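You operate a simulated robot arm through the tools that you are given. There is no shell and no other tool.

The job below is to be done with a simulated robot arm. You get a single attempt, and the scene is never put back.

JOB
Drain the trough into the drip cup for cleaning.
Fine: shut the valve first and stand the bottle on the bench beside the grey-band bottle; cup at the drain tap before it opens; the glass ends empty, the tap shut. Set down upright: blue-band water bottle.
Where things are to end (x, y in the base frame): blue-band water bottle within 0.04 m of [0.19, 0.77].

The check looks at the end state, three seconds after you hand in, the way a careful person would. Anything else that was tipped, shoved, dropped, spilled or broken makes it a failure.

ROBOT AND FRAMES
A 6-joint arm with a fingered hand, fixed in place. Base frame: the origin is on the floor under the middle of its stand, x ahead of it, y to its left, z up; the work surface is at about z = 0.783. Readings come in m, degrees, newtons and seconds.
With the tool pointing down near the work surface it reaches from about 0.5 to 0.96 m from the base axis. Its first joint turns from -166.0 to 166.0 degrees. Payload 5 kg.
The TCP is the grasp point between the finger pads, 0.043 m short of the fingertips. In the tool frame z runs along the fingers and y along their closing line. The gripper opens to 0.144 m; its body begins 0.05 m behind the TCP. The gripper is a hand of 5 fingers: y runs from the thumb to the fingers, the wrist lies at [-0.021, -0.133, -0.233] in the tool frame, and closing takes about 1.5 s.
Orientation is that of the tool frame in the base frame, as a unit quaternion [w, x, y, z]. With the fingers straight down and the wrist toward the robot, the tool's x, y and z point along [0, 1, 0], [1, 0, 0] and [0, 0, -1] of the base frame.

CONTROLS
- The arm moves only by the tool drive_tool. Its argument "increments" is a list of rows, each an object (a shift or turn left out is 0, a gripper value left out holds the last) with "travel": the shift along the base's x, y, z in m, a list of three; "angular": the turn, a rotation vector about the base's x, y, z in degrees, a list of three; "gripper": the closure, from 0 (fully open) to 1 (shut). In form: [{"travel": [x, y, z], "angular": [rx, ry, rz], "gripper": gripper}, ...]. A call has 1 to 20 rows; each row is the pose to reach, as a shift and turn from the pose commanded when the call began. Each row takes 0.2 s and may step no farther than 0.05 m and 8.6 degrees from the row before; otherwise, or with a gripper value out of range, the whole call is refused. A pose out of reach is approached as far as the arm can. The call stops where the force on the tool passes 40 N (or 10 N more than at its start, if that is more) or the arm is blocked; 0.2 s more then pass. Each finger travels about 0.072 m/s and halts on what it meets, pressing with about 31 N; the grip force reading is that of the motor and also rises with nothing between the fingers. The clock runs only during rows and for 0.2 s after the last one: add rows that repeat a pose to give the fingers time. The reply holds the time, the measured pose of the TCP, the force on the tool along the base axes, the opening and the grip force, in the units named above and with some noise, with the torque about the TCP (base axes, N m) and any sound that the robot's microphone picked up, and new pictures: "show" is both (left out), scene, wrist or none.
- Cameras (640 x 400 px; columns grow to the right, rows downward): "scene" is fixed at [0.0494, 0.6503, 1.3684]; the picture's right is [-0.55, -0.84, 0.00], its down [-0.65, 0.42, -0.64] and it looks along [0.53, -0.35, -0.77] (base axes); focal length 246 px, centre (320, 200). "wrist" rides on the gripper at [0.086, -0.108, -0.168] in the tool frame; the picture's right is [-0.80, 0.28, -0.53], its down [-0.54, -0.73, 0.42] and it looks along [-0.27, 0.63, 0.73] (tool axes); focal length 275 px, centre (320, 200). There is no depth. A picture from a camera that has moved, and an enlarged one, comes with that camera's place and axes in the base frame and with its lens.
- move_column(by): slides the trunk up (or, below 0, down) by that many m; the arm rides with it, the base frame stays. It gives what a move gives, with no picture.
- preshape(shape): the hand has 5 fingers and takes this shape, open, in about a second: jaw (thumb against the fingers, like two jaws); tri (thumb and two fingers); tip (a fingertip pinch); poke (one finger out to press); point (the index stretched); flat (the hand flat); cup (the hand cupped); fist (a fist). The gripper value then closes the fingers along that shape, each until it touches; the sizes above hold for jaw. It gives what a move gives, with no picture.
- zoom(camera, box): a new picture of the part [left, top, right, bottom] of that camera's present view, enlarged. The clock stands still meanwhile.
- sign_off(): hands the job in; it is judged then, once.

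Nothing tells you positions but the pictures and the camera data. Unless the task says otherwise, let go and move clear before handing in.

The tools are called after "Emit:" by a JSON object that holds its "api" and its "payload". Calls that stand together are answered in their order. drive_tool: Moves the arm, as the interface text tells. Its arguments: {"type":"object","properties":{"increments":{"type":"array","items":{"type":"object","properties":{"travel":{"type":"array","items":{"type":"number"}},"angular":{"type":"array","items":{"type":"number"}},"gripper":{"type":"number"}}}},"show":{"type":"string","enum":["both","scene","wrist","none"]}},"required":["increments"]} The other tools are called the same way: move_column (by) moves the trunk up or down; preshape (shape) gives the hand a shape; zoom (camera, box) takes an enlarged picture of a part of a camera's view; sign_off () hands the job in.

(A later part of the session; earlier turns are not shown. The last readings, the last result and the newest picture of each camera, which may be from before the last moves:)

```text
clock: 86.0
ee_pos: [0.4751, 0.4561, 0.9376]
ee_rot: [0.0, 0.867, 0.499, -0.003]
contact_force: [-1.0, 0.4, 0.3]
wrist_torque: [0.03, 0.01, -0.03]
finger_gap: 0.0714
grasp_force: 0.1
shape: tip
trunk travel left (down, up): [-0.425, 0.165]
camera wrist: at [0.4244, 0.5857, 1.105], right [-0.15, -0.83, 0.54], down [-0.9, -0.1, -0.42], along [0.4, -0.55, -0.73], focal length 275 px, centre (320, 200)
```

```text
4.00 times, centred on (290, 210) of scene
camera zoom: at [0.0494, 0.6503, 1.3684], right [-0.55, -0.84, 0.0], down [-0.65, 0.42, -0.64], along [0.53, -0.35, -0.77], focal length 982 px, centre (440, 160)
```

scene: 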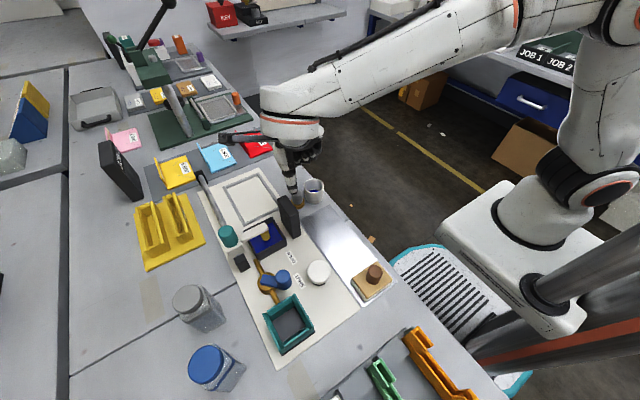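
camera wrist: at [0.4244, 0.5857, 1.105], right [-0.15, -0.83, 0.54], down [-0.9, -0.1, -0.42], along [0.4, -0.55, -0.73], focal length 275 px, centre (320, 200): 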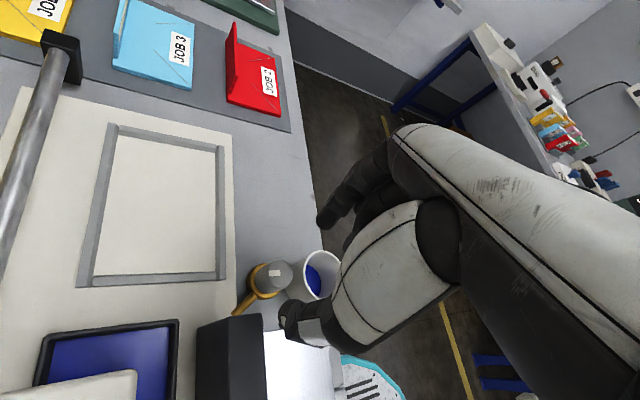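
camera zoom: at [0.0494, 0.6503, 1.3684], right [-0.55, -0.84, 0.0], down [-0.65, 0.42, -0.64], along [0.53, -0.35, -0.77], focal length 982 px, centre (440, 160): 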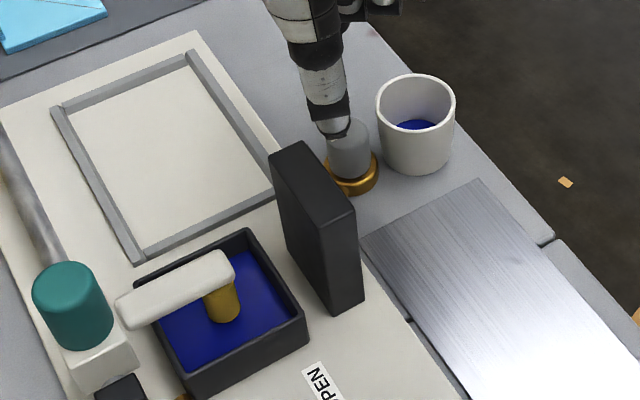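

Everything is undisturbed: slab, cup and knob are as before. The thumb is too bulky for the slab side, so I'll rotate the hand to yaw about 150 degrees. That puts the slim index on the slab side, the thumb over the free bench and the curled fingers away from the cup.

Emit:
{"api": "drive_tool", "payload": {"increments": [{"travel": [0, 0, 0.03], "angular": [0, 0, 4]}, {"travel": [0, 0, 0.06], "angular": [0, 0, 12]}, {"travel": [0, 0, 0.07], "angular": [0, 0, 20]}, {"travel": [0, 0, 0.07], "angular": [0, 0, 28]}, {"travel": [0, 0, 0.07], "angular": [0, 0, 36]}, {"travel": [0, 0, 0.07], "angular": [0, 0, 44]}, {"travel": [0, 0, 0.07], "angular": [0, 0, 52]}, {"travel": [0, 0, 0.07], "angular": [0, 0, 60]}, {"travel": [0, 0, 0.07], "angular": [0, 0, 68]}, {"travel": [0, 0, 0.07], "angular": [0, 0, 76]}, {"travel": [0, 0, 0.07], "angular": [0, 0, 84]}, {"travel": [0, 0, 0.07], "angular": [0, 0, 92]}], "show": "none"}}

Emit:
{"api": "drive_tool", "payload": {"increments": [{"angular": [0, 0, 8]}, {"angular": [0, 0, 16]}, {"angular": [0, 0, 24]}, {"angular": [0, 0, 32]}, {"angular": [0, 0, 40]}, {"angular": [0, 0, 48]}, {"angular": [0, 0, 56]}, {"angular": [0, 0, 64]}, {"angular": [0, 0, 72]}, {"angular": [0, 0, 80]}, {"angular": [0, 0, 88]}, {"angular": [0, 0, 88]}]}}

```text
clock: 88.6
ee_pos: [0.4734, 0.4569, 1.0068]
ee_rot: [0.001, 0.243, 0.97, -0.001]
contact_force: [0.9, -0.7, -0.6]
wrist_torque: [-0.07, 0.0, 0.0]
finger_gap: 0.0712
grasp_force: 0.0
shape: tip
trunk travel left (down, up): [-0.425, 0.165]
```

```text
clock: 91.2
ee_pos: [0.4728, 0.4563, 1.0067]
ee_rot: [0.003, -0.499, 0.867, 0.001]
contact_force: [0.2, 0.1, -0.4]
wrist_torque: [-0.02, 0.02, -0.01]
finger_gap: 0.0715
grasp_force: 0.1
shape: tip
trunk travel left (down, up): [-0.425, 0.165]
camera wrist: at [0.5223, 0.3261, 1.1741], right [0.15, 0.83, 0.54], down [0.9, 0.11, -0.42], along [-0.4, 0.55, -0.73], focal length 275 px, centre (320, 200)
```

scene: 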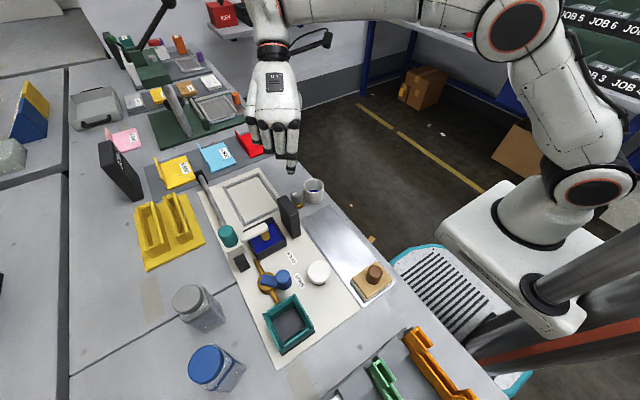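
wrist: 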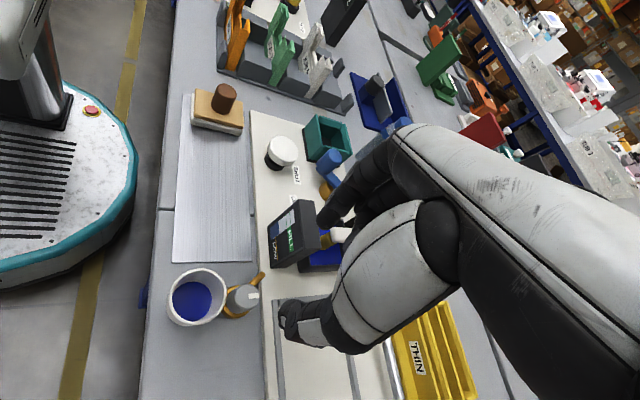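

This view shows the sight glass, tap and cup together. I'll zoom in to measure the knob from here.

Emit:
{"api": "zoom", "payload": {"camera": "wrist", "box": [160, 190, 320, 340]}}

Emit:
{"api": "zoom", "payload": {"camera": "scene", "box": [240, 120, 340, 220]}}

```text
2.67 times, centred on (240, 265) of wrist
camera zoom: at [0.5223, 0.3261, 1.1741], right [0.15, 0.83, 0.54], down [0.9, 0.11, -0.42], along [-0.4, 0.55, -0.73], focal length 734 px, centre (533, 27)
```

zoom: 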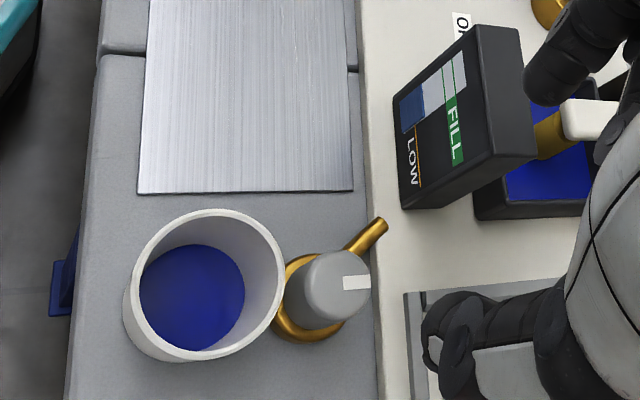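

```text
4.00 times, centred on (290, 170) of scene
camera zoom: at [0.0494, 0.6503, 1.3684], right [-0.55, -0.84, 0.0], down [-0.65, 0.42, -0.64], along [0.53, -0.35, -0.77], focal length 982 px, centre (440, 320)
```

zoom: 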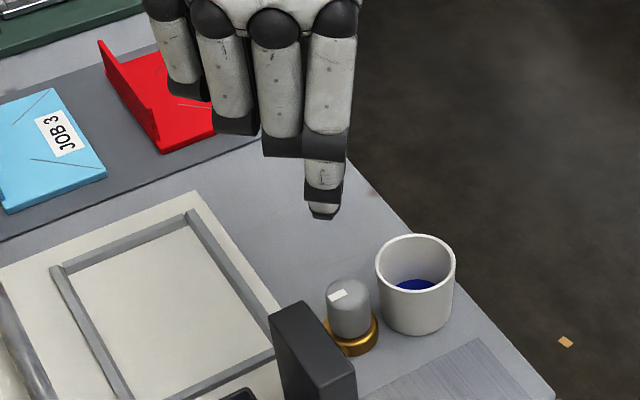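

Triangulating views from both sides gives the knob axis at about (0.478, 0.450) with its top at only z ≈ 0.828. My earlier pinch was too high and off to the side. I'll align, descend partway and check again.

Emit:
{"api": "drive_tool", "payload": {"increments": [{"travel": [0.003, -0.003, -0.03]}, {"travel": [0.005, -0.006, -0.06]}, {"travel": [0.005, -0.006, -0.09]}, {"travel": [0.005, -0.006, -0.105]}, {"travel": [0.005, -0.006, -0.105]}]}}

Emit:
{"api": "zoom", "payload": {"camera": "wrist", "box": [220, 190, 360, 330]}}

Emit:
{"api": "zoom", "payload": {"camera": "scene", "box": [260, 130, 350, 220]}}

```text
clock: 92.4
ee_pos: [0.4779, 0.4498, 0.8998]
ee_rot: [0.003, -0.498, 0.867, 0.001]
contact_force: [0.8, 0.2, -0.1]
wrist_torque: [0.0, 0.01, -0.01]
finger_gap: 0.0718
grasp_force: 0.1
shape: tip
trunk travel left (down, up): [-0.425, 0.165]
camera wrist: at [0.5261, 0.32, 1.0679], right [0.15, 0.83, 0.54], down [0.9, 0.1, -0.42], along [-0.4, 0.55, -0.73], focal length 275 px, centre (320, 200)
```

scene: 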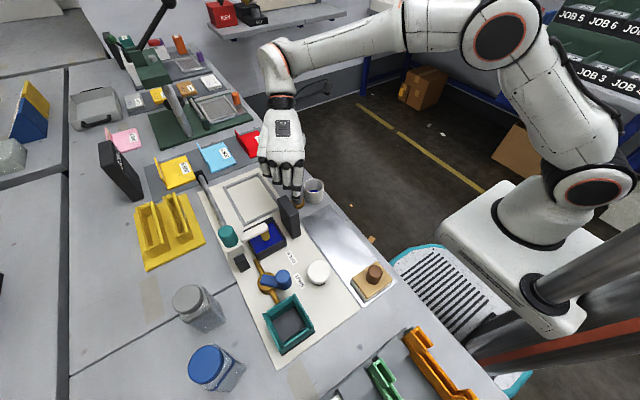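
wrist: 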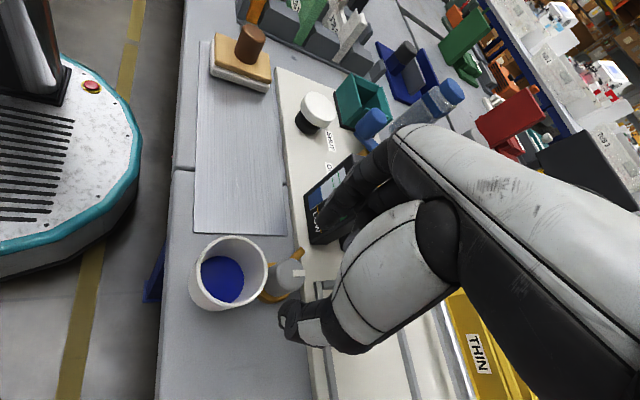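

```text
2.86 times, centred on (290, 260) of wrist
camera zoom: at [0.5261, 0.32, 1.0679], right [0.15, 0.83, 0.54], down [0.9, 0.1, -0.42], along [-0.4, 0.55, -0.73], focal length 786 px, centre (406, 29)
```

zoom: 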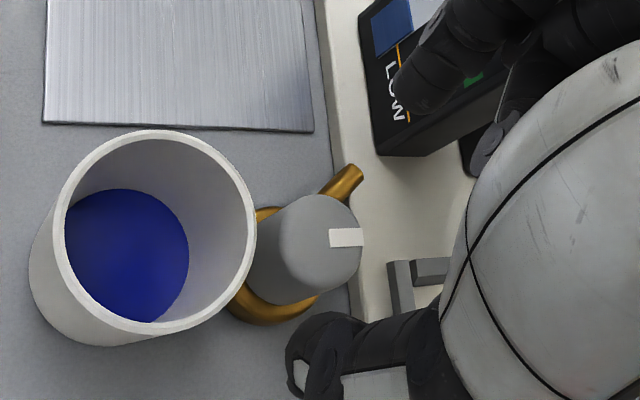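

```text
4.44 times, centred on (305, 175) of scene
camera zoom: at [0.0494, 0.6503, 1.3684], right [-0.55, -0.84, 0.0], down [-0.65, 0.42, -0.64], along [0.53, -0.35, -0.77], focal length 1091 px, centre (387, 311)
```

zoom: 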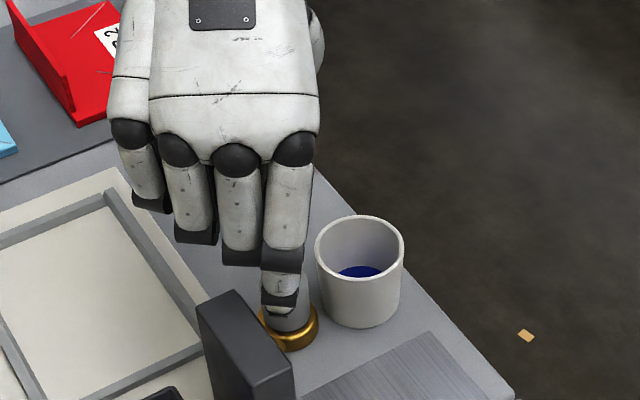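

The remaining offset is small. I'll trim to (0.4785, 0.4515) and lower to TCP z ≈ 0.842, watching the force.

Emit:
{"api": "drive_tool", "payload": {"increments": [{"travel": [0.0006, 0.0017, -0.02]}, {"travel": [0.0006, 0.0017, -0.035]}, {"travel": [0.0006, 0.0017, -0.047]}, {"travel": [0.0006, 0.0017, -0.056]}, {"travel": [0.0006, 0.0017, -0.056]}]}}

Emit:
{"api": "zoom", "payload": {"camera": "wrist", "box": [240, 190, 360, 310]}}

Emit:
{"api": "zoom", "payload": {"camera": "scene", "box": [260, 150, 340, 220]}}

```text
clock: 93.6
ee_pos: [0.4788, 0.4523, 0.8457]
ee_rot: [0.003, -0.499, 0.867, -0.001]
contact_force: [0.3, 0.3, -0.6]
wrist_torque: [0.02, 0.02, 0.02]
finger_gap: 0.0715
grasp_force: 0.0
shape: tip
trunk travel left (down, up): [-0.425, 0.165]
camera wrist: at [0.5275, 0.3226, 1.012], right [0.15, 0.83, 0.54], down [0.9, 0.1, -0.42], along [-0.4, 0.55, -0.73], focal length 275 px, centre (320, 200)
```

scene: 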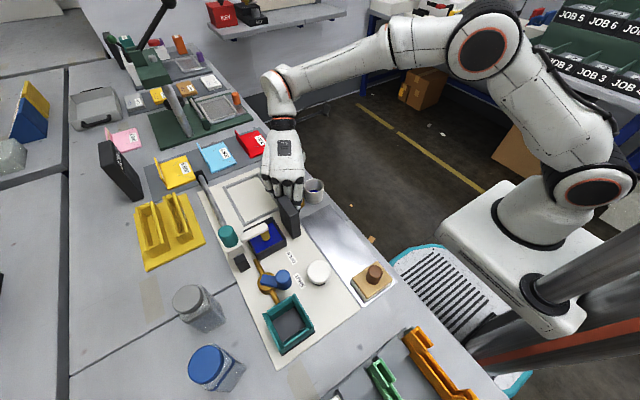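
wrist: 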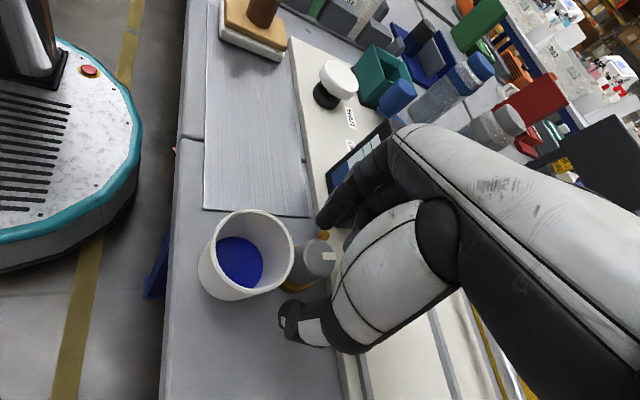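

```text
3.33 times, centred on (300, 250) of wrist
camera zoom: at [0.5275, 0.3226, 1.012], right [0.15, 0.83, 0.54], down [0.9, 0.1, -0.42], along [-0.4, 0.55, -0.73], focal length 918 px, centre (387, 33)
```

zoom: 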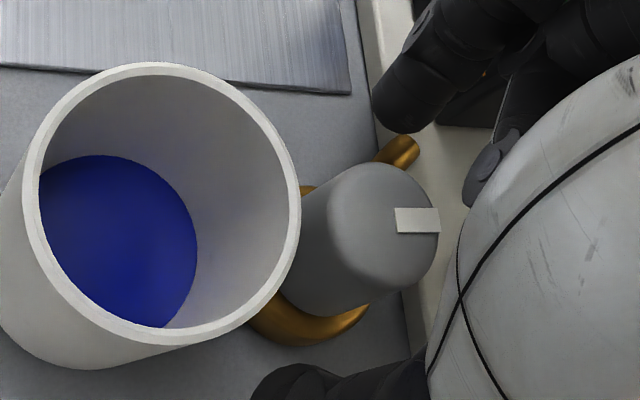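

```text
5.71 times, centred on (300, 185) of scene
camera zoom: at [0.0494, 0.6503, 1.3684], right [-0.55, -0.84, 0.0], down [-0.65, 0.42, -0.64], along [0.53, -0.35, -0.77], focal length 1403 px, centre (434, 286)
```

zoom: 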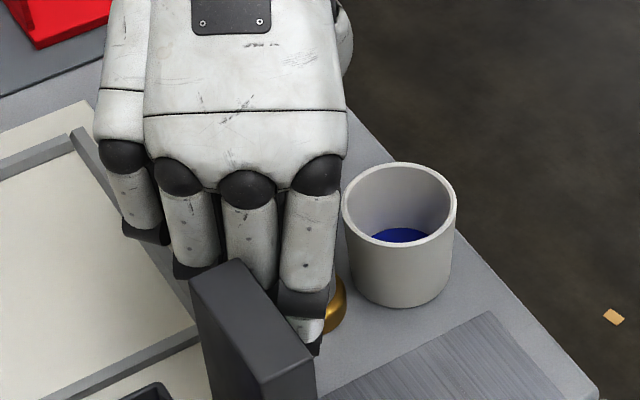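

Aligned to within about 2 mm and no contact. I'll close on the knob.

Emit:
{"api": "drive_tool", "payload": {"increments": [{"gripper": 0.6}, {"gripper": 0.68}, {"gripper": 0.76}, {"gripper": 0.84}, {"gripper": 0.88}, {"gripper": 0.88}, {"gripper": 0.88}], "show": "none"}}

Emit:
{"api": "zoom", "payload": {"camera": "wrist", "box": [240, 190, 360, 310]}}

Emit:
{"api": "zoom", "payload": {"camera": "scene", "box": [260, 150, 340, 220]}}

```text
clock: 95.2
ee_pos: [0.4802, 0.4513, 0.8446]
ee_rot: [0.003, -0.498, 0.867, 0.0]
contact_force: [4.2, -1.1, -0.8]
wrist_torque: [-0.02, -0.16, -0.05]
finger_gap: 0.0244
grasp_force: 31.2
shape: tip
trunk travel left (down, up): [-0.425, 0.165]
```

```text
3.33 times, centred on (300, 250) of wrist
camera zoom: at [0.5279, 0.3224, 1.0121], right [0.15, 0.83, 0.54], down [0.9, 0.1, -0.42], along [-0.4, 0.55, -0.73], focal length 918 px, centre (387, 33)
```

zoom: 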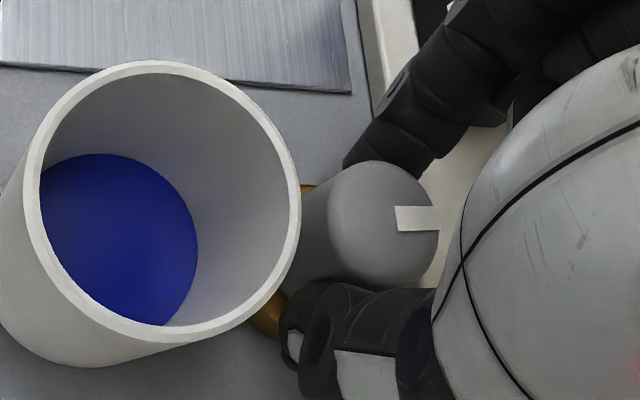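

```text
5.71 times, centred on (300, 185) of scene
camera zoom: at [0.0494, 0.6503, 1.3684], right [-0.55, -0.84, 0.0], down [-0.65, 0.42, -0.64], along [0.53, -0.35, -0.77], focal length 1403 px, centre (434, 286)
```

zoom: 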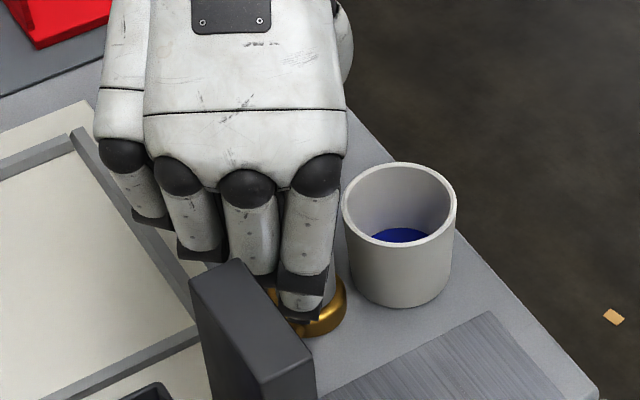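

The knob is now held at 31 N with little side load. I'll try a small counter-clockwise turn and watch the torque and the sight glass.

Emit:
{"api": "drive_tool", "payload": {"increments": [{"angular": [0, 0, 4]}, {"angular": [0, 0, 8]}, {"angular": [0, 0, 12]}, {"angular": [0, 0, 12]}], "show": "none"}}

Emit:
{"api": "zoom", "payload": {"camera": "wrist", "box": [240, 170, 380, 310]}}

```text
clock: 96.2
ee_pos: [0.4796, 0.4534, 0.845]
ee_rot: [0.004, -0.587, 0.81, 0.0]
contact_force: [12.2, 13.4, -0.6]
wrist_torque: [0.48, -0.46, -0.38]
finger_gap: 0.0243
grasp_force: 31.5
shape: tip
trunk travel left (down, up): [-0.425, 0.165]
```

```text
2.86 times, centred on (310, 240) of wrist
camera zoom: at [0.5539, 0.3367, 1.0122], right [-0.02, 0.84, 0.54], down [0.86, 0.29, -0.42], along [-0.51, 0.45, -0.73], focal length 786 px, centre (349, 86)
```

zoom: 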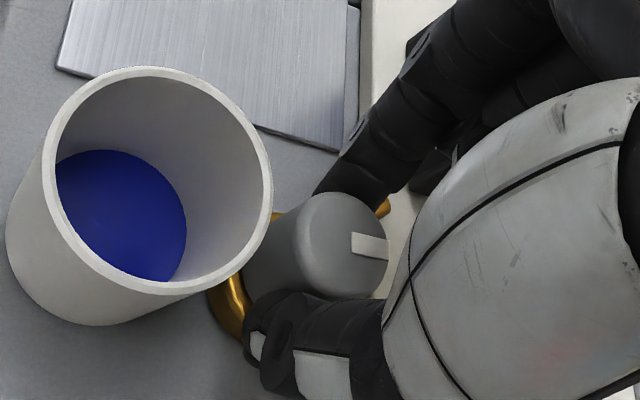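

The torque built up to -0.38 N·m and the mark stayed put, so the knob resists counter-clockwise. That looks like the shut stop. I'll return and try clockwise.

Emit:
{"api": "drive_tool", "payload": {"increments": [{"angular": [0, 0, -6]}, {"angular": [0, 0, -12]}, {"angular": [0, 0, -16]}, {"angular": [0, 0, -20]}, {"angular": [0, 0, -20]}], "show": "none"}}

Emit:
{"api": "zoom", "payload": {"camera": "wrist", "box": [240, 170, 380, 310]}}

Emit:
{"api": "zoom", "payload": {"camera": "scene", "box": [230, 150, 340, 260]}}

```text
clock: 97.4
ee_pos: [0.479, 0.4525, 0.8445]
ee_rot: [0.003, -0.436, 0.9, -0.002]
contact_force: [2.0, -4.1, -5.0]
wrist_torque: [-0.07, 0.04, 0.04]
finger_gap: 0.0241
grasp_force: 30.9
shape: tip
trunk travel left (down, up): [-0.425, 0.165]
```

```text
2.86 times, centred on (310, 240) of wrist
camera zoom: at [0.5094, 0.316, 1.0124], right [0.27, 0.8, 0.54], down [0.91, -0.02, -0.42], along [-0.32, 0.6, -0.73], focal length 786 px, centre (349, 86)
```

zoom: 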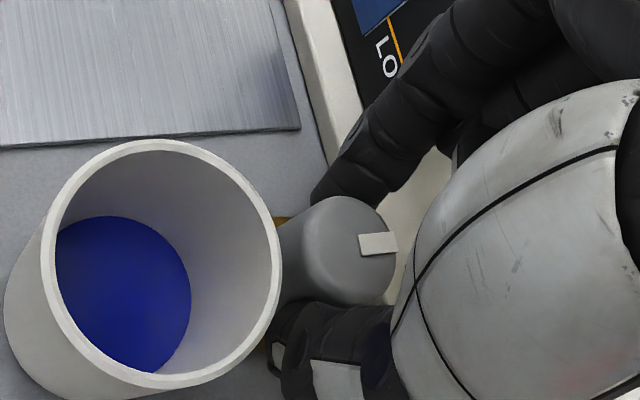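

```text
3.64 times, centred on (285, 205) of scene
camera zoom: at [0.0494, 0.6503, 1.3684], right [-0.55, -0.84, 0.0], down [-0.65, 0.42, -0.64], along [0.53, -0.35, -0.77], focal length 893 px, centre (447, 182)
```

zoom: 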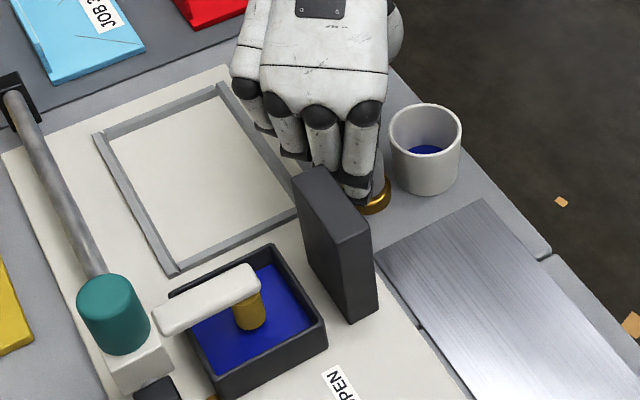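

Emit:
{"api": "zoom", "payload": {"camera": "wrist", "box": [290, 225, 350, 280]}}

Emit:
{"api": "drive_tool", "payload": {"increments": [{"angular": [0, 0, -4]}, {"angular": [0, 0, -8]}, {"angular": [0, 0, -12]}, {"angular": [0, 0, -12]}], "show": "none"}}

Emit:
{"api": "zoom", "payload": {"camera": "wrist", "box": [290, 225, 350, 280]}}

Emit:
{"api": "zoom", "payload": {"camera": "wrist", "box": [200, 130, 380, 310]}}

```text
7.27 times, centred on (320, 252) of wrist
camera zoom: at [0.5094, 0.316, 1.0124], right [0.27, 0.8, 0.54], down [0.91, -0.02, -0.42], along [-0.32, 0.6, -0.73], focal length 2002 px, centre (320, -182)
```

zoom: 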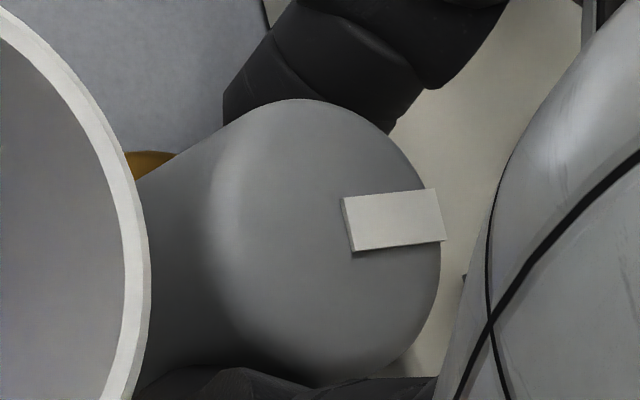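

```text
clock: 98.4
ee_pos: [0.4795, 0.452, 0.845]
ee_rot: [0.002, -0.339, 0.941, -0.001]
contact_force: [4.9, -5.5, -9.8]
wrist_torque: [-0.14, -0.08, 0.04]
finger_gap: 0.0236
grasp_force: 31.6
shape: tip
trunk travel left (down, up): [-0.425, 0.165]
```

```text
7.27 times, centred on (320, 252) of wrist
camera zoom: at [0.4804, 0.3129, 1.0125], right [0.43, 0.73, 0.54], down [0.88, -0.21, -0.42], along [-0.19, 0.65, -0.73], focal length 2002 px, centre (320, -182)
```

zoom: 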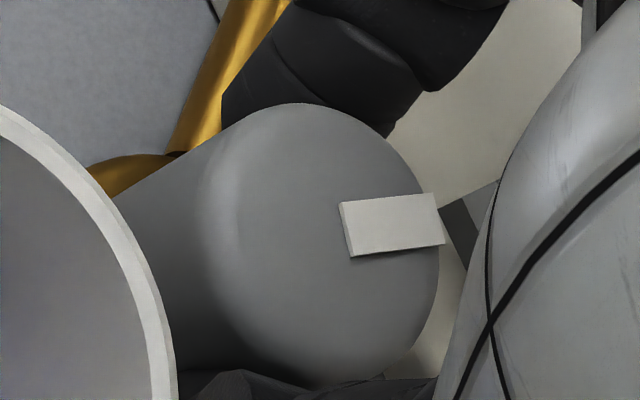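

```text
2.22 times, centred on (290, 220) of wrist
camera zoom: at [0.4804, 0.3129, 1.0125], right [0.43, 0.73, 0.54], down [0.88, -0.21, -0.42], along [-0.19, 0.65, -0.73], focal length 612 px, centre (387, 156)
```

zoom: 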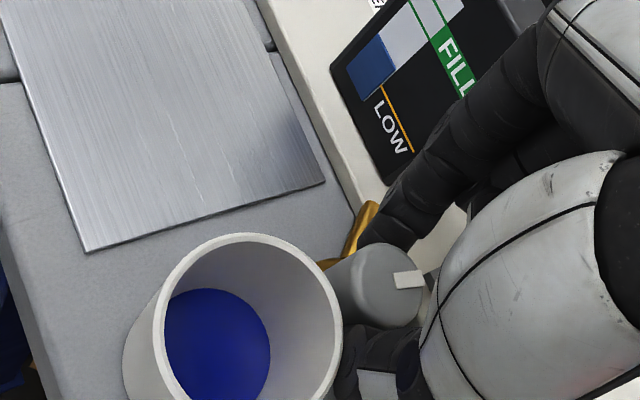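

The mark now turns with the hand, so clockwise opens the tap with little torque. I'll continue a bit more, keeping the thumb clear of the cup, and watch the glass.

Emit:
{"api": "drive_tool", "payload": {"increments": [{"angular": [0, 0, -4]}, {"angular": [0, 0, -8]}, {"angular": [0, 0, -11]}, {"angular": [0, 0, -11]}], "show": "none"}}

Emit:
{"api": "zoom", "payload": {"camera": "wrist", "box": [200, 130, 380, 310]}}

Emit:
{"api": "zoom", "payload": {"camera": "scene", "box": [230, 150, 340, 260]}}

```text
clock: 99.4
ee_pos: [0.479, 0.4518, 0.8458]
ee_rot: [0.002, -0.246, 0.969, -0.001]
contact_force: [5.3, -3.1, -13.7]
wrist_torque: [-0.09, -0.11, 0.05]
finger_gap: 0.0234
grasp_force: 31.1
shape: tip
trunk travel left (down, up): [-0.425, 0.165]
```

```text
2.22 times, centred on (290, 220) of wrist
camera zoom: at [0.4538, 0.3149, 1.0126], right [0.56, 0.63, 0.54], down [0.83, -0.38, -0.42], along [-0.06, 0.68, -0.73], focal length 612 px, centre (387, 156)
```

zoom: 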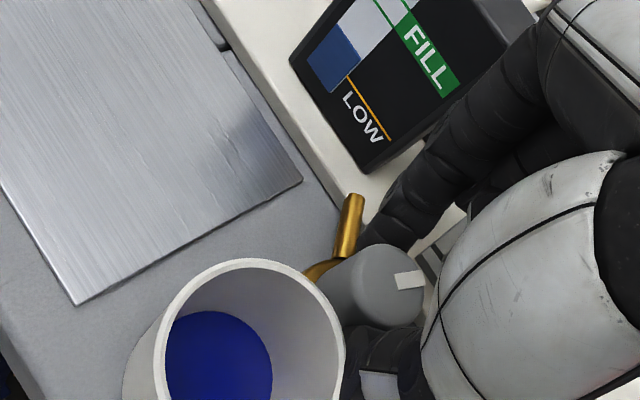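

```text
3.64 times, centred on (285, 205) of scene
camera zoom: at [0.0494, 0.6503, 1.3684], right [-0.55, -0.84, 0.0], down [-0.65, 0.42, -0.64], along [0.53, -0.35, -0.77], focal length 893 px, centre (447, 182)
```

zoom: 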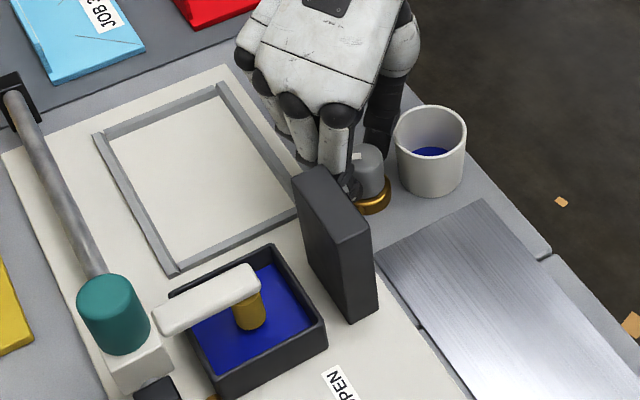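

The tap has turned clockwise by some 25–30 degrees and the cup has been nudged a few millimetres by the thumb, so I won't turn further from this pose. I'll hold for a moment to see whether the glass is draining.

Emit:
{"api": "drive_tool", "payload": {"increments": [{"travel": [0, 0, 0]}, {"travel": [0, 0, 0]}, {"travel": [0, 0, 0]}, {"travel": [0, 0, 0]}, {"travel": [0, 0, 0]}, {"travel": [0, 0, 0]}, {"travel": [0, 0, 0]}, {"travel": [0, 0, 0]}, {"travel": [0, 0, 0]}, {"travel": [0, 0, 0]}], "show": "none"}}

Emit:
{"api": "zoom", "payload": {"camera": "wrist", "box": [200, 130, 380, 310]}}

Emit:
{"api": "zoom", "payload": {"camera": "wrist", "box": [270, 110, 360, 210]}}

Emit:
{"api": "zoom", "payload": {"camera": "scene", "box": [240, 170, 340, 260]}}

```text
clock: 101.6
ee_pos: [0.4783, 0.4517, 0.8445]
ee_rot: [0.002, -0.249, 0.969, -0.001]
contact_force: [5.8, -2.7, -11.6]
wrist_torque: [-0.02, -0.04, -0.01]
finger_gap: 0.0231
grasp_force: 30.9
shape: tip
trunk travel left (down, up): [-0.425, 0.165]
```

```text
2.22 times, centred on (290, 220) of wrist
camera zoom: at [0.4539, 0.3148, 1.0126], right [0.56, 0.63, 0.54], down [0.83, -0.38, -0.42], along [-0.06, 0.68, -0.73], focal length 612 px, centre (387, 156)
```

zoom: 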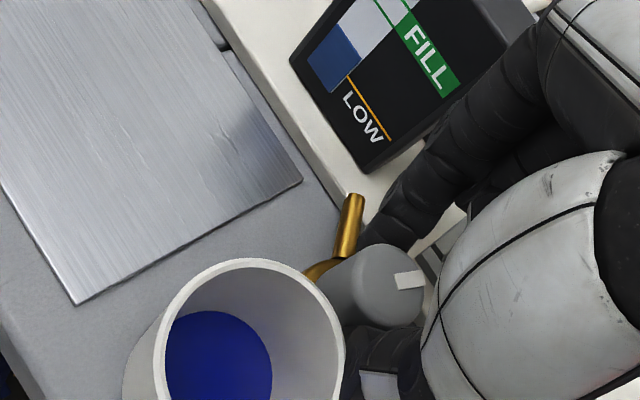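

```text
4.00 times, centred on (315, 160) of wrist
camera zoom: at [0.4539, 0.3148, 1.0126], right [0.56, 0.63, 0.54], down [0.83, -0.38, -0.42], along [-0.06, 0.68, -0.73], focal length 1101 px, centre (340, 360)
```

zoom: 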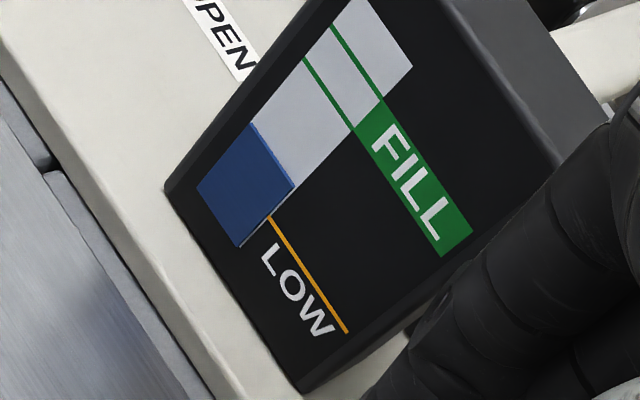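

```text
4.44 times, centred on (290, 215) of scene
camera zoom: at [0.0494, 0.6503, 1.3684], right [-0.55, -0.84, 0.0], down [-0.65, 0.42, -0.64], along [0.53, -0.35, -0.77], focal length 1091 px, centre (453, 133)
```

zoom: 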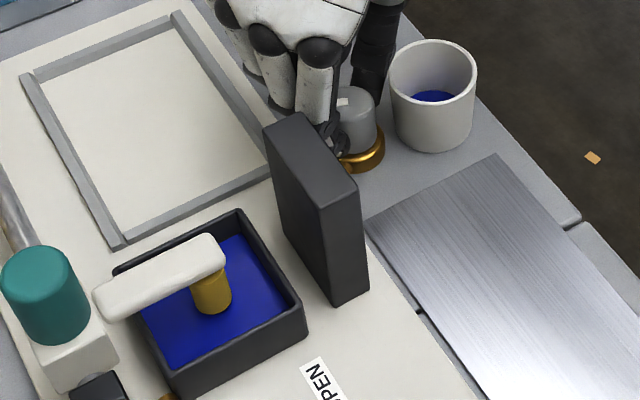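

No clear change in the glass yet, so it needs more opening. I'll release the knob, shifting the hand so the thumb doesn't push the cup, lift, and re-grip further counter-clockwise for another clockwise stroke.

Emit:
{"api": "drive_tool", "payload": {"increments": [{"travel": [-0.003, 0.005, 0], "gripper": 0.8}, {"travel": [-0.0047, 0.0088, 0], "gripper": 0.7}, {"travel": [-0.0047, 0.0088, 0], "gripper": 0.7}, {"travel": [-0.0047, 0.0088, 0.02]}, {"travel": [-0.0047, 0.0088, 0.05]}, {"travel": [-0.0047, 0.0088, 0.05]}], "show": "none"}}

Emit:
{"api": "zoom", "payload": {"camera": "wrist", "box": [200, 150, 380, 330]}}

Emit:
{"api": "zoom", "payload": {"camera": "scene", "box": [260, 150, 340, 230]}}

```text
clock: 103.0
ee_pos: [0.4728, 0.4602, 0.8986]
ee_rot: [0.002, -0.249, 0.968, 0.0]
contact_force: [12.2, -0.1, 7.7]
wrist_torque: [0.24, 0.24, -0.48]
finger_gap: 0.0408
grasp_force: 0.1
shape: tip
trunk travel left (down, up): [-0.425, 0.165]
```

```text
2.22 times, centred on (290, 240) of wrist
camera zoom: at [0.4475, 0.3231, 1.0646], right [0.56, 0.63, 0.54], down [0.83, -0.37, -0.42], along [-0.06, 0.68, -0.73], focal length 612 px, centre (387, 111)
```

zoom: 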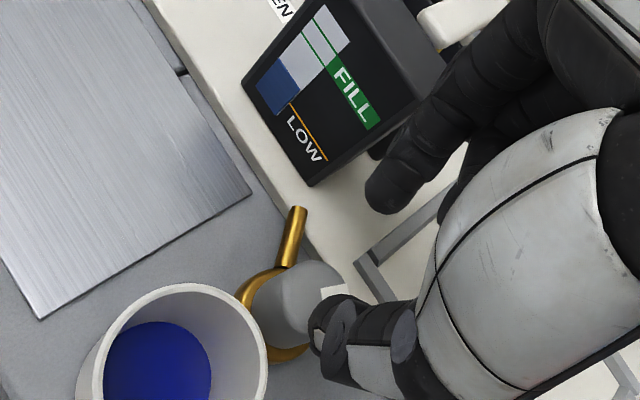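

```text
5.00 times, centred on (300, 190) of scene
camera zoom: at [0.0494, 0.6503, 1.3684], right [-0.55, -0.84, 0.0], down [-0.65, 0.42, -0.64], along [0.53, -0.35, -0.77], focal length 1228 px, centre (420, 250)
```

zoom: 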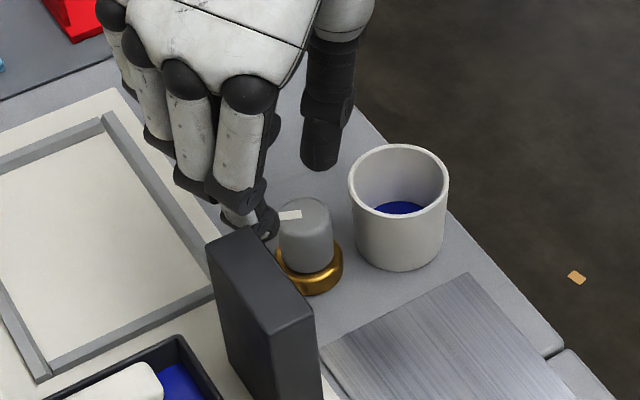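

Something light is touching: 12 N in +x, probably a finger against the slab's upper edge. I'll move up and away from the slab first.

Emit:
{"api": "drive_tool", "payload": {"increments": [{"travel": [0.005, -0.004, 0.01]}, {"travel": [0.01, -0.01, 0.04]}, {"travel": [0.01, -0.01, 0.07]}, {"travel": [0.01, -0.01, 0.07]}]}}

Emit:
{"api": "zoom", "payload": {"camera": "wrist", "box": [170, 150, 350, 330]}}

Emit:
{"api": "zoom", "payload": {"camera": "scene", "box": [250, 160, 340, 250]}}

```text
clock: 104.0
ee_pos: [0.4841, 0.4505, 0.9676]
ee_rot: [0.002, -0.249, 0.968, -0.002]
contact_force: [0.3, 0.1, -0.3]
wrist_torque: [0.03, 0.02, 0.0]
finger_gap: 0.0433
grasp_force: 0.1
shape: tip
trunk travel left (down, up): [-0.425, 0.165]
camera wrist: at [0.4575, 0.3137, 1.1344], right [0.56, 0.63, 0.54], down [0.83, -0.38, -0.42], along [-0.06, 0.68, -0.73], focal length 275 px, centre (320, 200)
```

scene: 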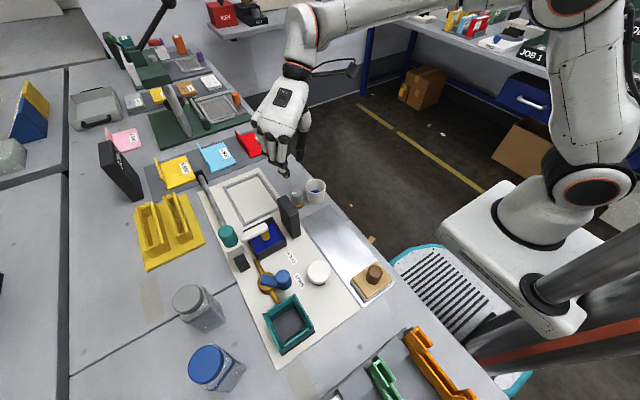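
wrist: 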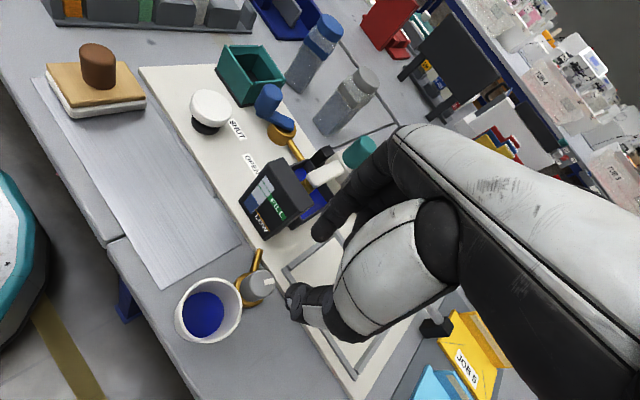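

```text
2.22 times, centred on (260, 240) of wrist
camera zoom: at [0.4575, 0.3137, 1.1344], right [0.56, 0.63, 0.54], down [0.83, -0.38, -0.42], along [-0.06, 0.68, -0.73], focal length 612 px, centre (453, 111)
```

zoom: 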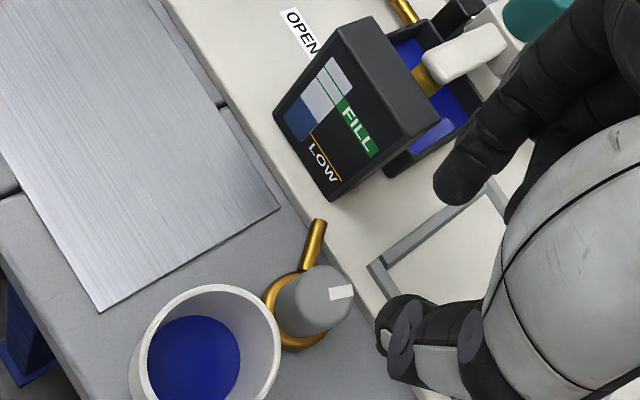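

```text
4.44 times, centred on (295, 205) of scene
camera zoom: at [0.0494, 0.6503, 1.3684], right [-0.55, -0.84, 0.0], down [-0.65, 0.42, -0.64], along [0.53, -0.35, -0.77], focal length 1091 px, centre (431, 178)
```

zoom: 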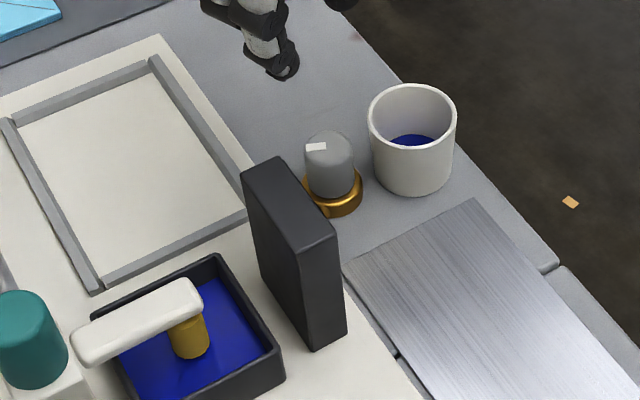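

The knob's mark now points about 45 degrees clockwise of where it started. I'll zoom on the sight glass and cup, wait a few seconds, and compare.

Emit:
{"api": "zoom", "payload": {"camera": "wrist", "box": [225, 145, 325, 245]}}

Emit:
{"api": "drive_tool", "payload": {"increments": [{"travel": [0, 0, 0]}, {"travel": [0, 0, 0]}, {"travel": [0, 0, 0]}, {"travel": [0, 0, 0]}, {"travel": [0, 0, 0]}, {"travel": [0, 0, 0]}, {"travel": [0, 0, 0]}, {"travel": [0, 0, 0]}, {"travel": [0, 0, 0]}, {"travel": [0, 0, 0]}, {"travel": [0, 0, 0]}, {"travel": [0, 0, 0]}, {"travel": [0, 0, 0]}, {"travel": [0, 0, 0]}, {"travel": [0, 0, 0]}, {"travel": [0, 0, 0]}], "show": "none"}}

Emit:
{"api": "zoom", "payload": {"camera": "wrist", "box": [225, 145, 325, 245]}}

Emit:
{"api": "zoom", "payload": {"camera": "wrist", "box": [165, 240, 285, 345]}}

```text
4.00 times, centred on (275, 195) of wrist
camera zoom: at [0.4575, 0.3137, 1.1344], right [0.56, 0.63, 0.54], down [0.83, -0.38, -0.42], along [-0.06, 0.68, -0.73], focal length 1101 px, centre (500, 220)
```

zoom: 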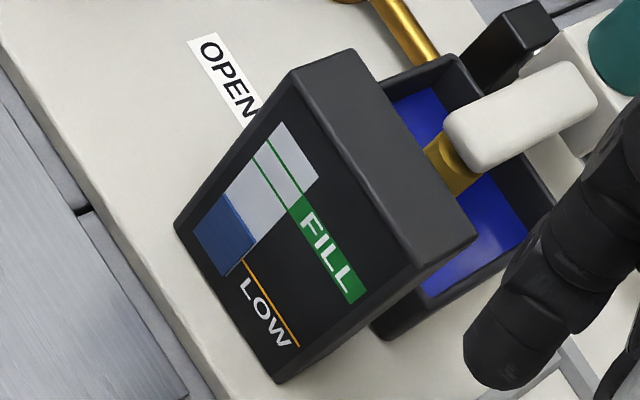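

```text
clock: 107.4
ee_pos: [0.4826, 0.4508, 0.9671]
ee_rot: [0.003, -0.248, 0.969, -0.001]
contact_force: [-0.7, 0.0, -0.2]
wrist_torque: [-0.01, 0.03, -0.01]
finger_gap: 0.043
grasp_force: 0.1
shape: tip
trunk travel left (down, up): [-0.425, 0.165]
```

```text
4.00 times, centred on (275, 195) of wrist
camera zoom: at [0.4576, 0.3138, 1.1342], right [0.56, 0.63, 0.54], down [0.83, -0.38, -0.42], along [-0.06, 0.68, -0.73], focal length 1101 px, centre (500, 220)
```

zoom: 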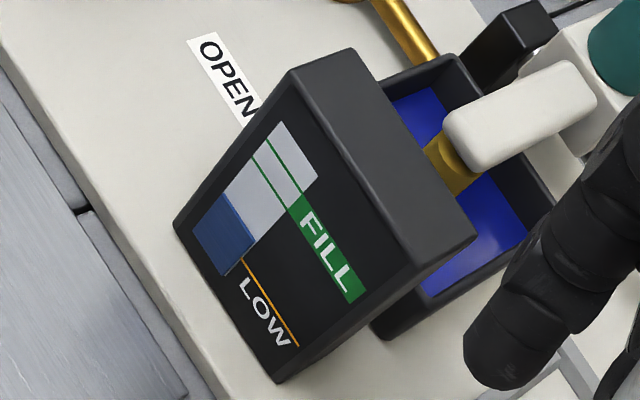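

```text
3.81 times, centred on (225, 292) of wrist
camera zoom: at [0.4576, 0.3138, 1.1342], right [0.56, 0.63, 0.54], down [0.83, -0.38, -0.42], along [-0.06, 0.68, -0.73], focal length 1049 px, centre (682, -152)
```

zoom: 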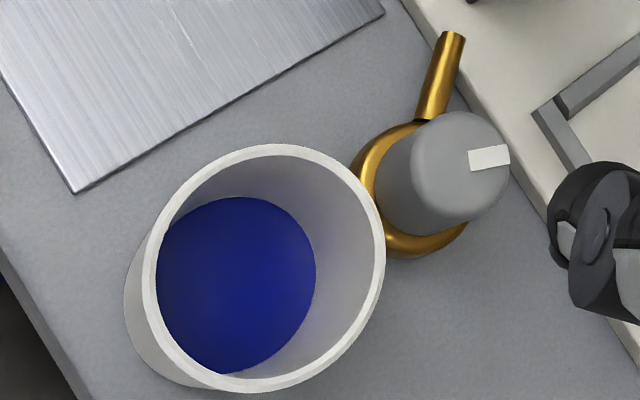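

The level hasn't changed and the knob is only about 20 degrees open, so it needs more. I'll rotate back to yaw about 166 degrees, re-grip and take a longer clockwise stroke.

Emit:
{"api": "drive_tool", "payload": {"increments": [{"travel": [-0.001, 0.0, 0], "angular": [0, 0, 8], "gripper": 0.5}, {"travel": [-0.002, 0.0, 0], "angular": [0, 0, 16]}, {"travel": [-0.003, 0.0005, 0], "angular": [0, 0, 24]}, {"travel": [-0.004, 0.0005, 0], "angular": [0, 0, 32]}, {"travel": [-0.005, 0.001, 0], "angular": [0, 0, 40]}, {"travel": [-0.005, 0.001, 0], "angular": [0, 0, 48]}, {"travel": [-0.005, 0.001, -0.03], "angular": [0, 0, 48]}, {"travel": [-0.005, 0.001, -0.06], "angular": [0, 0, 48]}, {"travel": [-0.005, 0.001, -0.08], "angular": [0, 0, 48]}, {"travel": [-0.005, 0.001, -0.08], "angular": [0, 0, 48]}], "show": "none"}}

Emit:
{"api": "zoom", "payload": {"camera": "wrist", "box": [230, 180, 370, 320]}}

Emit:
{"api": "zoom", "payload": {"camera": "scene", "box": [260, 140, 340, 220]}}

```text
clock: 109.6
ee_pos: [0.4795, 0.4508, 0.8854]
ee_rot: [0.003, -0.621, 0.784, 0.001]
contact_force: [-0.4, 0.0, -0.7]
wrist_torque: [-0.06, 0.04, 0.0]
finger_gap: 0.0715
grasp_force: 0.0
shape: tip
out of reach, approached as far as the arm can: row 6
trunk travel left (down, up): [-0.425, 0.165]
```

```text
2.86 times, centred on (300, 250) of wrist
camera zoom: at [0.5636, 0.3425, 1.0523], right [-0.1, 0.84, 0.54], down [0.83, 0.36, -0.42], along [-0.55, 0.41, -0.73], focal length 786 px, centre (377, 57)
```

zoom: 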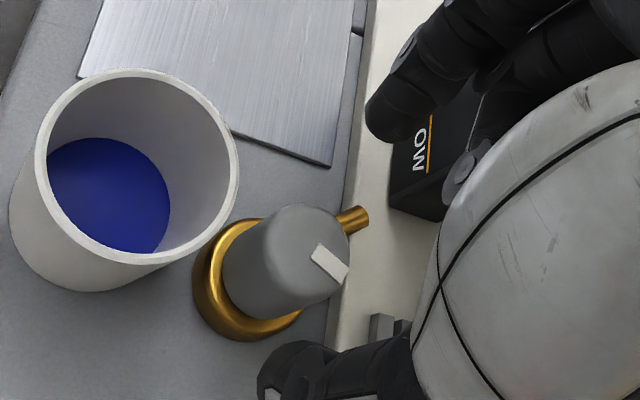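

```text
5.00 times, centred on (300, 180) of scene
camera zoom: at [0.0494, 0.6503, 1.3684], right [-0.55, -0.84, 0.0], down [-0.65, 0.42, -0.64], along [0.53, -0.35, -0.77], focal length 1228 px, centre (420, 300)
```

zoom: 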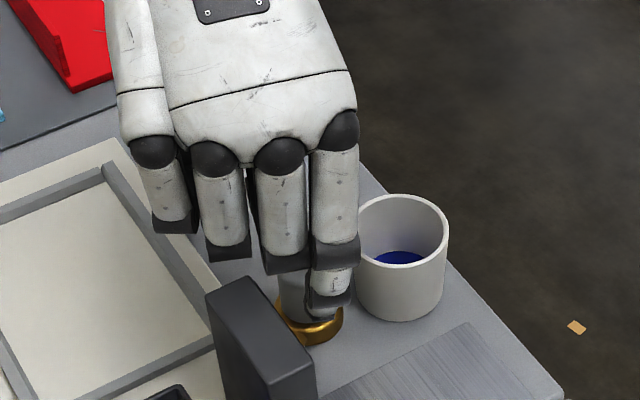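

Emit:
{"api": "drive_tool", "payload": {"increments": [{"travel": [0, 0, -0.015]}, {"travel": [0, 0, -0.03]}, {"travel": [0, 0, -0.041]}, {"travel": [0, 0, -0.041]}, {"travel": [0, 0, -0.041], "gripper": 0.62}, {"travel": [0, 0, -0.041], "gripper": 0.74}, {"travel": [0, 0, -0.041], "gripper": 0.86}, {"travel": [0, 0, -0.041], "gripper": 0.88}, {"travel": [0, 0, -0.041], "gripper": 0.88}], "show": "none"}}

Emit:
{"api": "zoom", "payload": {"camera": "wrist", "box": [240, 180, 360, 300]}}

```text
clock: 111.6
ee_pos: [0.4792, 0.4532, 0.845]
ee_rot: [0.003, -0.621, 0.784, 0.0]
contact_force: [2.2, 0.2, -2.6]
wrist_torque: [0.0, -0.07, 0.02]
finger_gap: 0.0248
grasp_force: 30.6
shape: tip
trunk travel left (down, up): [-0.425, 0.165]
```

```text
3.33 times, centred on (300, 240) of wrist
camera zoom: at [0.564, 0.3433, 1.0122], right [-0.1, 0.84, 0.54], down [0.83, 0.36, -0.42], along [-0.55, 0.41, -0.73], focal length 918 px, centre (387, 67)
```

zoom: 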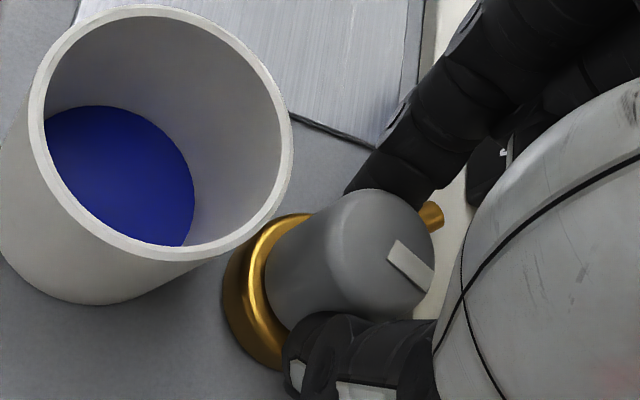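

The re-grip is solid at 31 N. I'll turn clockwise by about 38 degrees, which stops short of where the thumb touched the cup.

Emit:
{"api": "drive_tool", "payload": {"increments": [{"angular": [0, 0, -5]}, {"angular": [0, 0, -10]}, {"angular": [0, 0, -15]}, {"angular": [0, 0, -20]}, {"angular": [0, 0, -25]}, {"angular": [0, 0, -30]}, {"angular": [0, 0, -34]}, {"angular": [0, 0, -38]}, {"angular": [0, 0, -38]}], "show": "none"}}

Emit:
{"api": "zoom", "payload": {"camera": "wrist", "box": [200, 130, 380, 310]}}

Emit:
{"api": "zoom", "payload": {"camera": "scene", "box": [230, 150, 340, 260]}}

```text
clock: 113.6
ee_pos: [0.4794, 0.4528, 0.8448]
ee_rot: [0.002, -0.332, 0.943, -0.001]
contact_force: [6.3, 0.0, -2.7]
wrist_torque: [0.01, -0.11, -0.01]
finger_gap: 0.0241
grasp_force: 30.8
shape: tip
trunk travel left (down, up): [-0.425, 0.165]
```

```text
2.22 times, centred on (290, 220) of wrist
camera zoom: at [0.4785, 0.3125, 1.0121], right [0.44, 0.72, 0.54], down [0.88, -0.23, -0.42], along [-0.18, 0.66, -0.73], focal length 612 px, centre (387, 156)
```

zoom: 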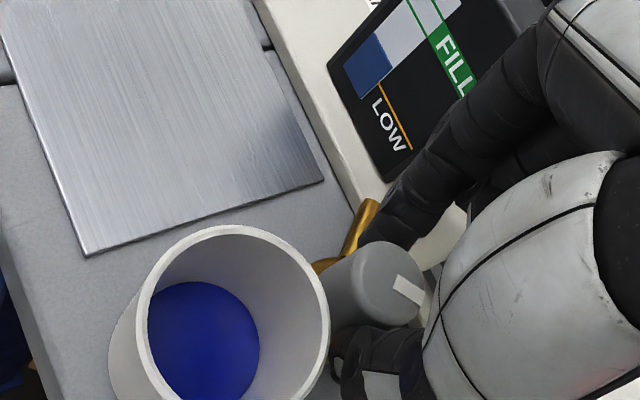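

```text
3.64 times, centred on (285, 205) of scene
camera zoom: at [0.0494, 0.6503, 1.3684], right [-0.55, -0.84, 0.0], down [-0.65, 0.42, -0.64], along [0.53, -0.35, -0.77], focal length 893 px, centre (447, 182)
```

zoom: 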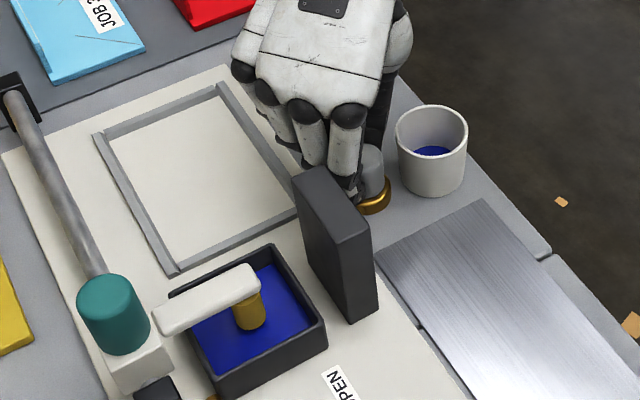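

Emit:
{"api": "drive_tool", "payload": {"increments": [{"travel": [0, 0, 0]}, {"travel": [0, 0, 0]}, {"travel": [0, 0, 0]}, {"travel": [0, 0, 0]}, {"travel": [0, 0, 0]}, {"travel": [0, 0, 0]}, {"travel": [0, 0, 0]}, {"travel": [0, 0, 0]}, {"travel": [0, 0, 0]}, {"travel": [0, 0, 0]}], "show": "none"}}

Emit:
{"api": "zoom", "payload": {"camera": "wrist", "box": [200, 130, 380, 310]}}

Emit:
{"api": "zoom", "payload": {"camera": "wrist", "box": [280, 110, 370, 200]}}

Emit:
{"api": "zoom", "payload": {"camera": "scene", "box": [230, 150, 340, 260]}}

```text
clock: 115.8
ee_pos: [0.4789, 0.4513, 0.8453]
ee_rot: [0.003, -0.332, 0.943, -0.002]
contact_force: [6.6, 0.1, -4.6]
wrist_torque: [0.02, -0.14, 0.0]
finger_gap: 0.0241
grasp_force: 31.3
shape: tip
trunk travel left (down, up): [-0.425, 0.165]
```

```text
2.22 times, centred on (290, 220) of wrist
camera zoom: at [0.4787, 0.3126, 1.0122], right [0.44, 0.72, 0.54], down [0.88, -0.23, -0.42], along [-0.18, 0.66, -0.73], focal length 612 px, centre (387, 156)
```

zoom: 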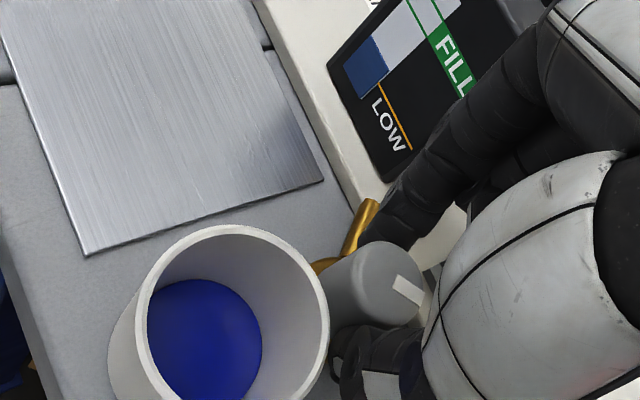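

```text
4.44 times, centred on (325, 155) of wrist
camera zoom: at [0.4787, 0.3126, 1.0122], right [0.44, 0.72, 0.54], down [0.88, -0.23, -0.42], along [-0.18, 0.66, -0.73], focal length 1224 px, centre (298, 400)
```

zoom: 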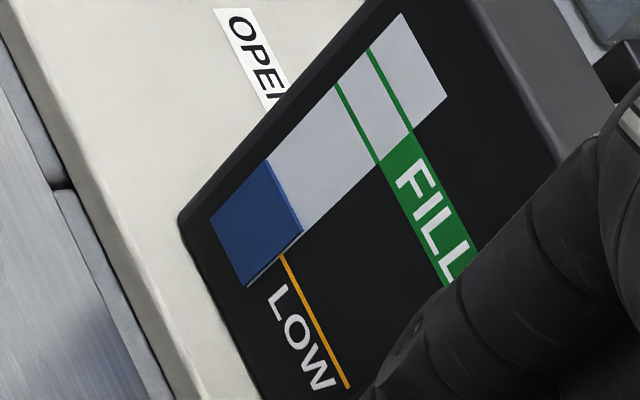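

```text
3.64 times, centred on (285, 205) of scene
camera zoom: at [0.0494, 0.6503, 1.3684], right [-0.55, -0.84, 0.0], down [-0.65, 0.42, -0.64], along [0.53, -0.35, -0.77], focal length 893 px, centre (447, 182)
```

zoom: 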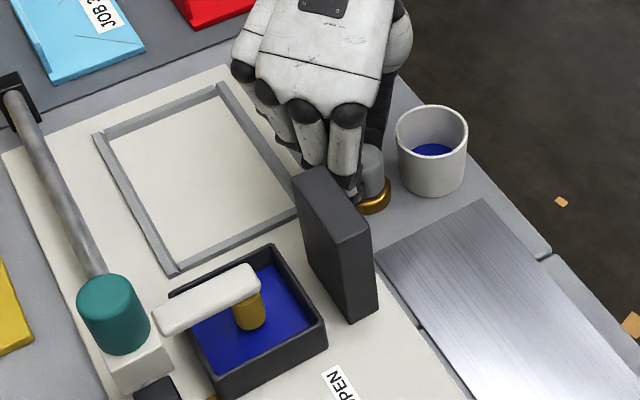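

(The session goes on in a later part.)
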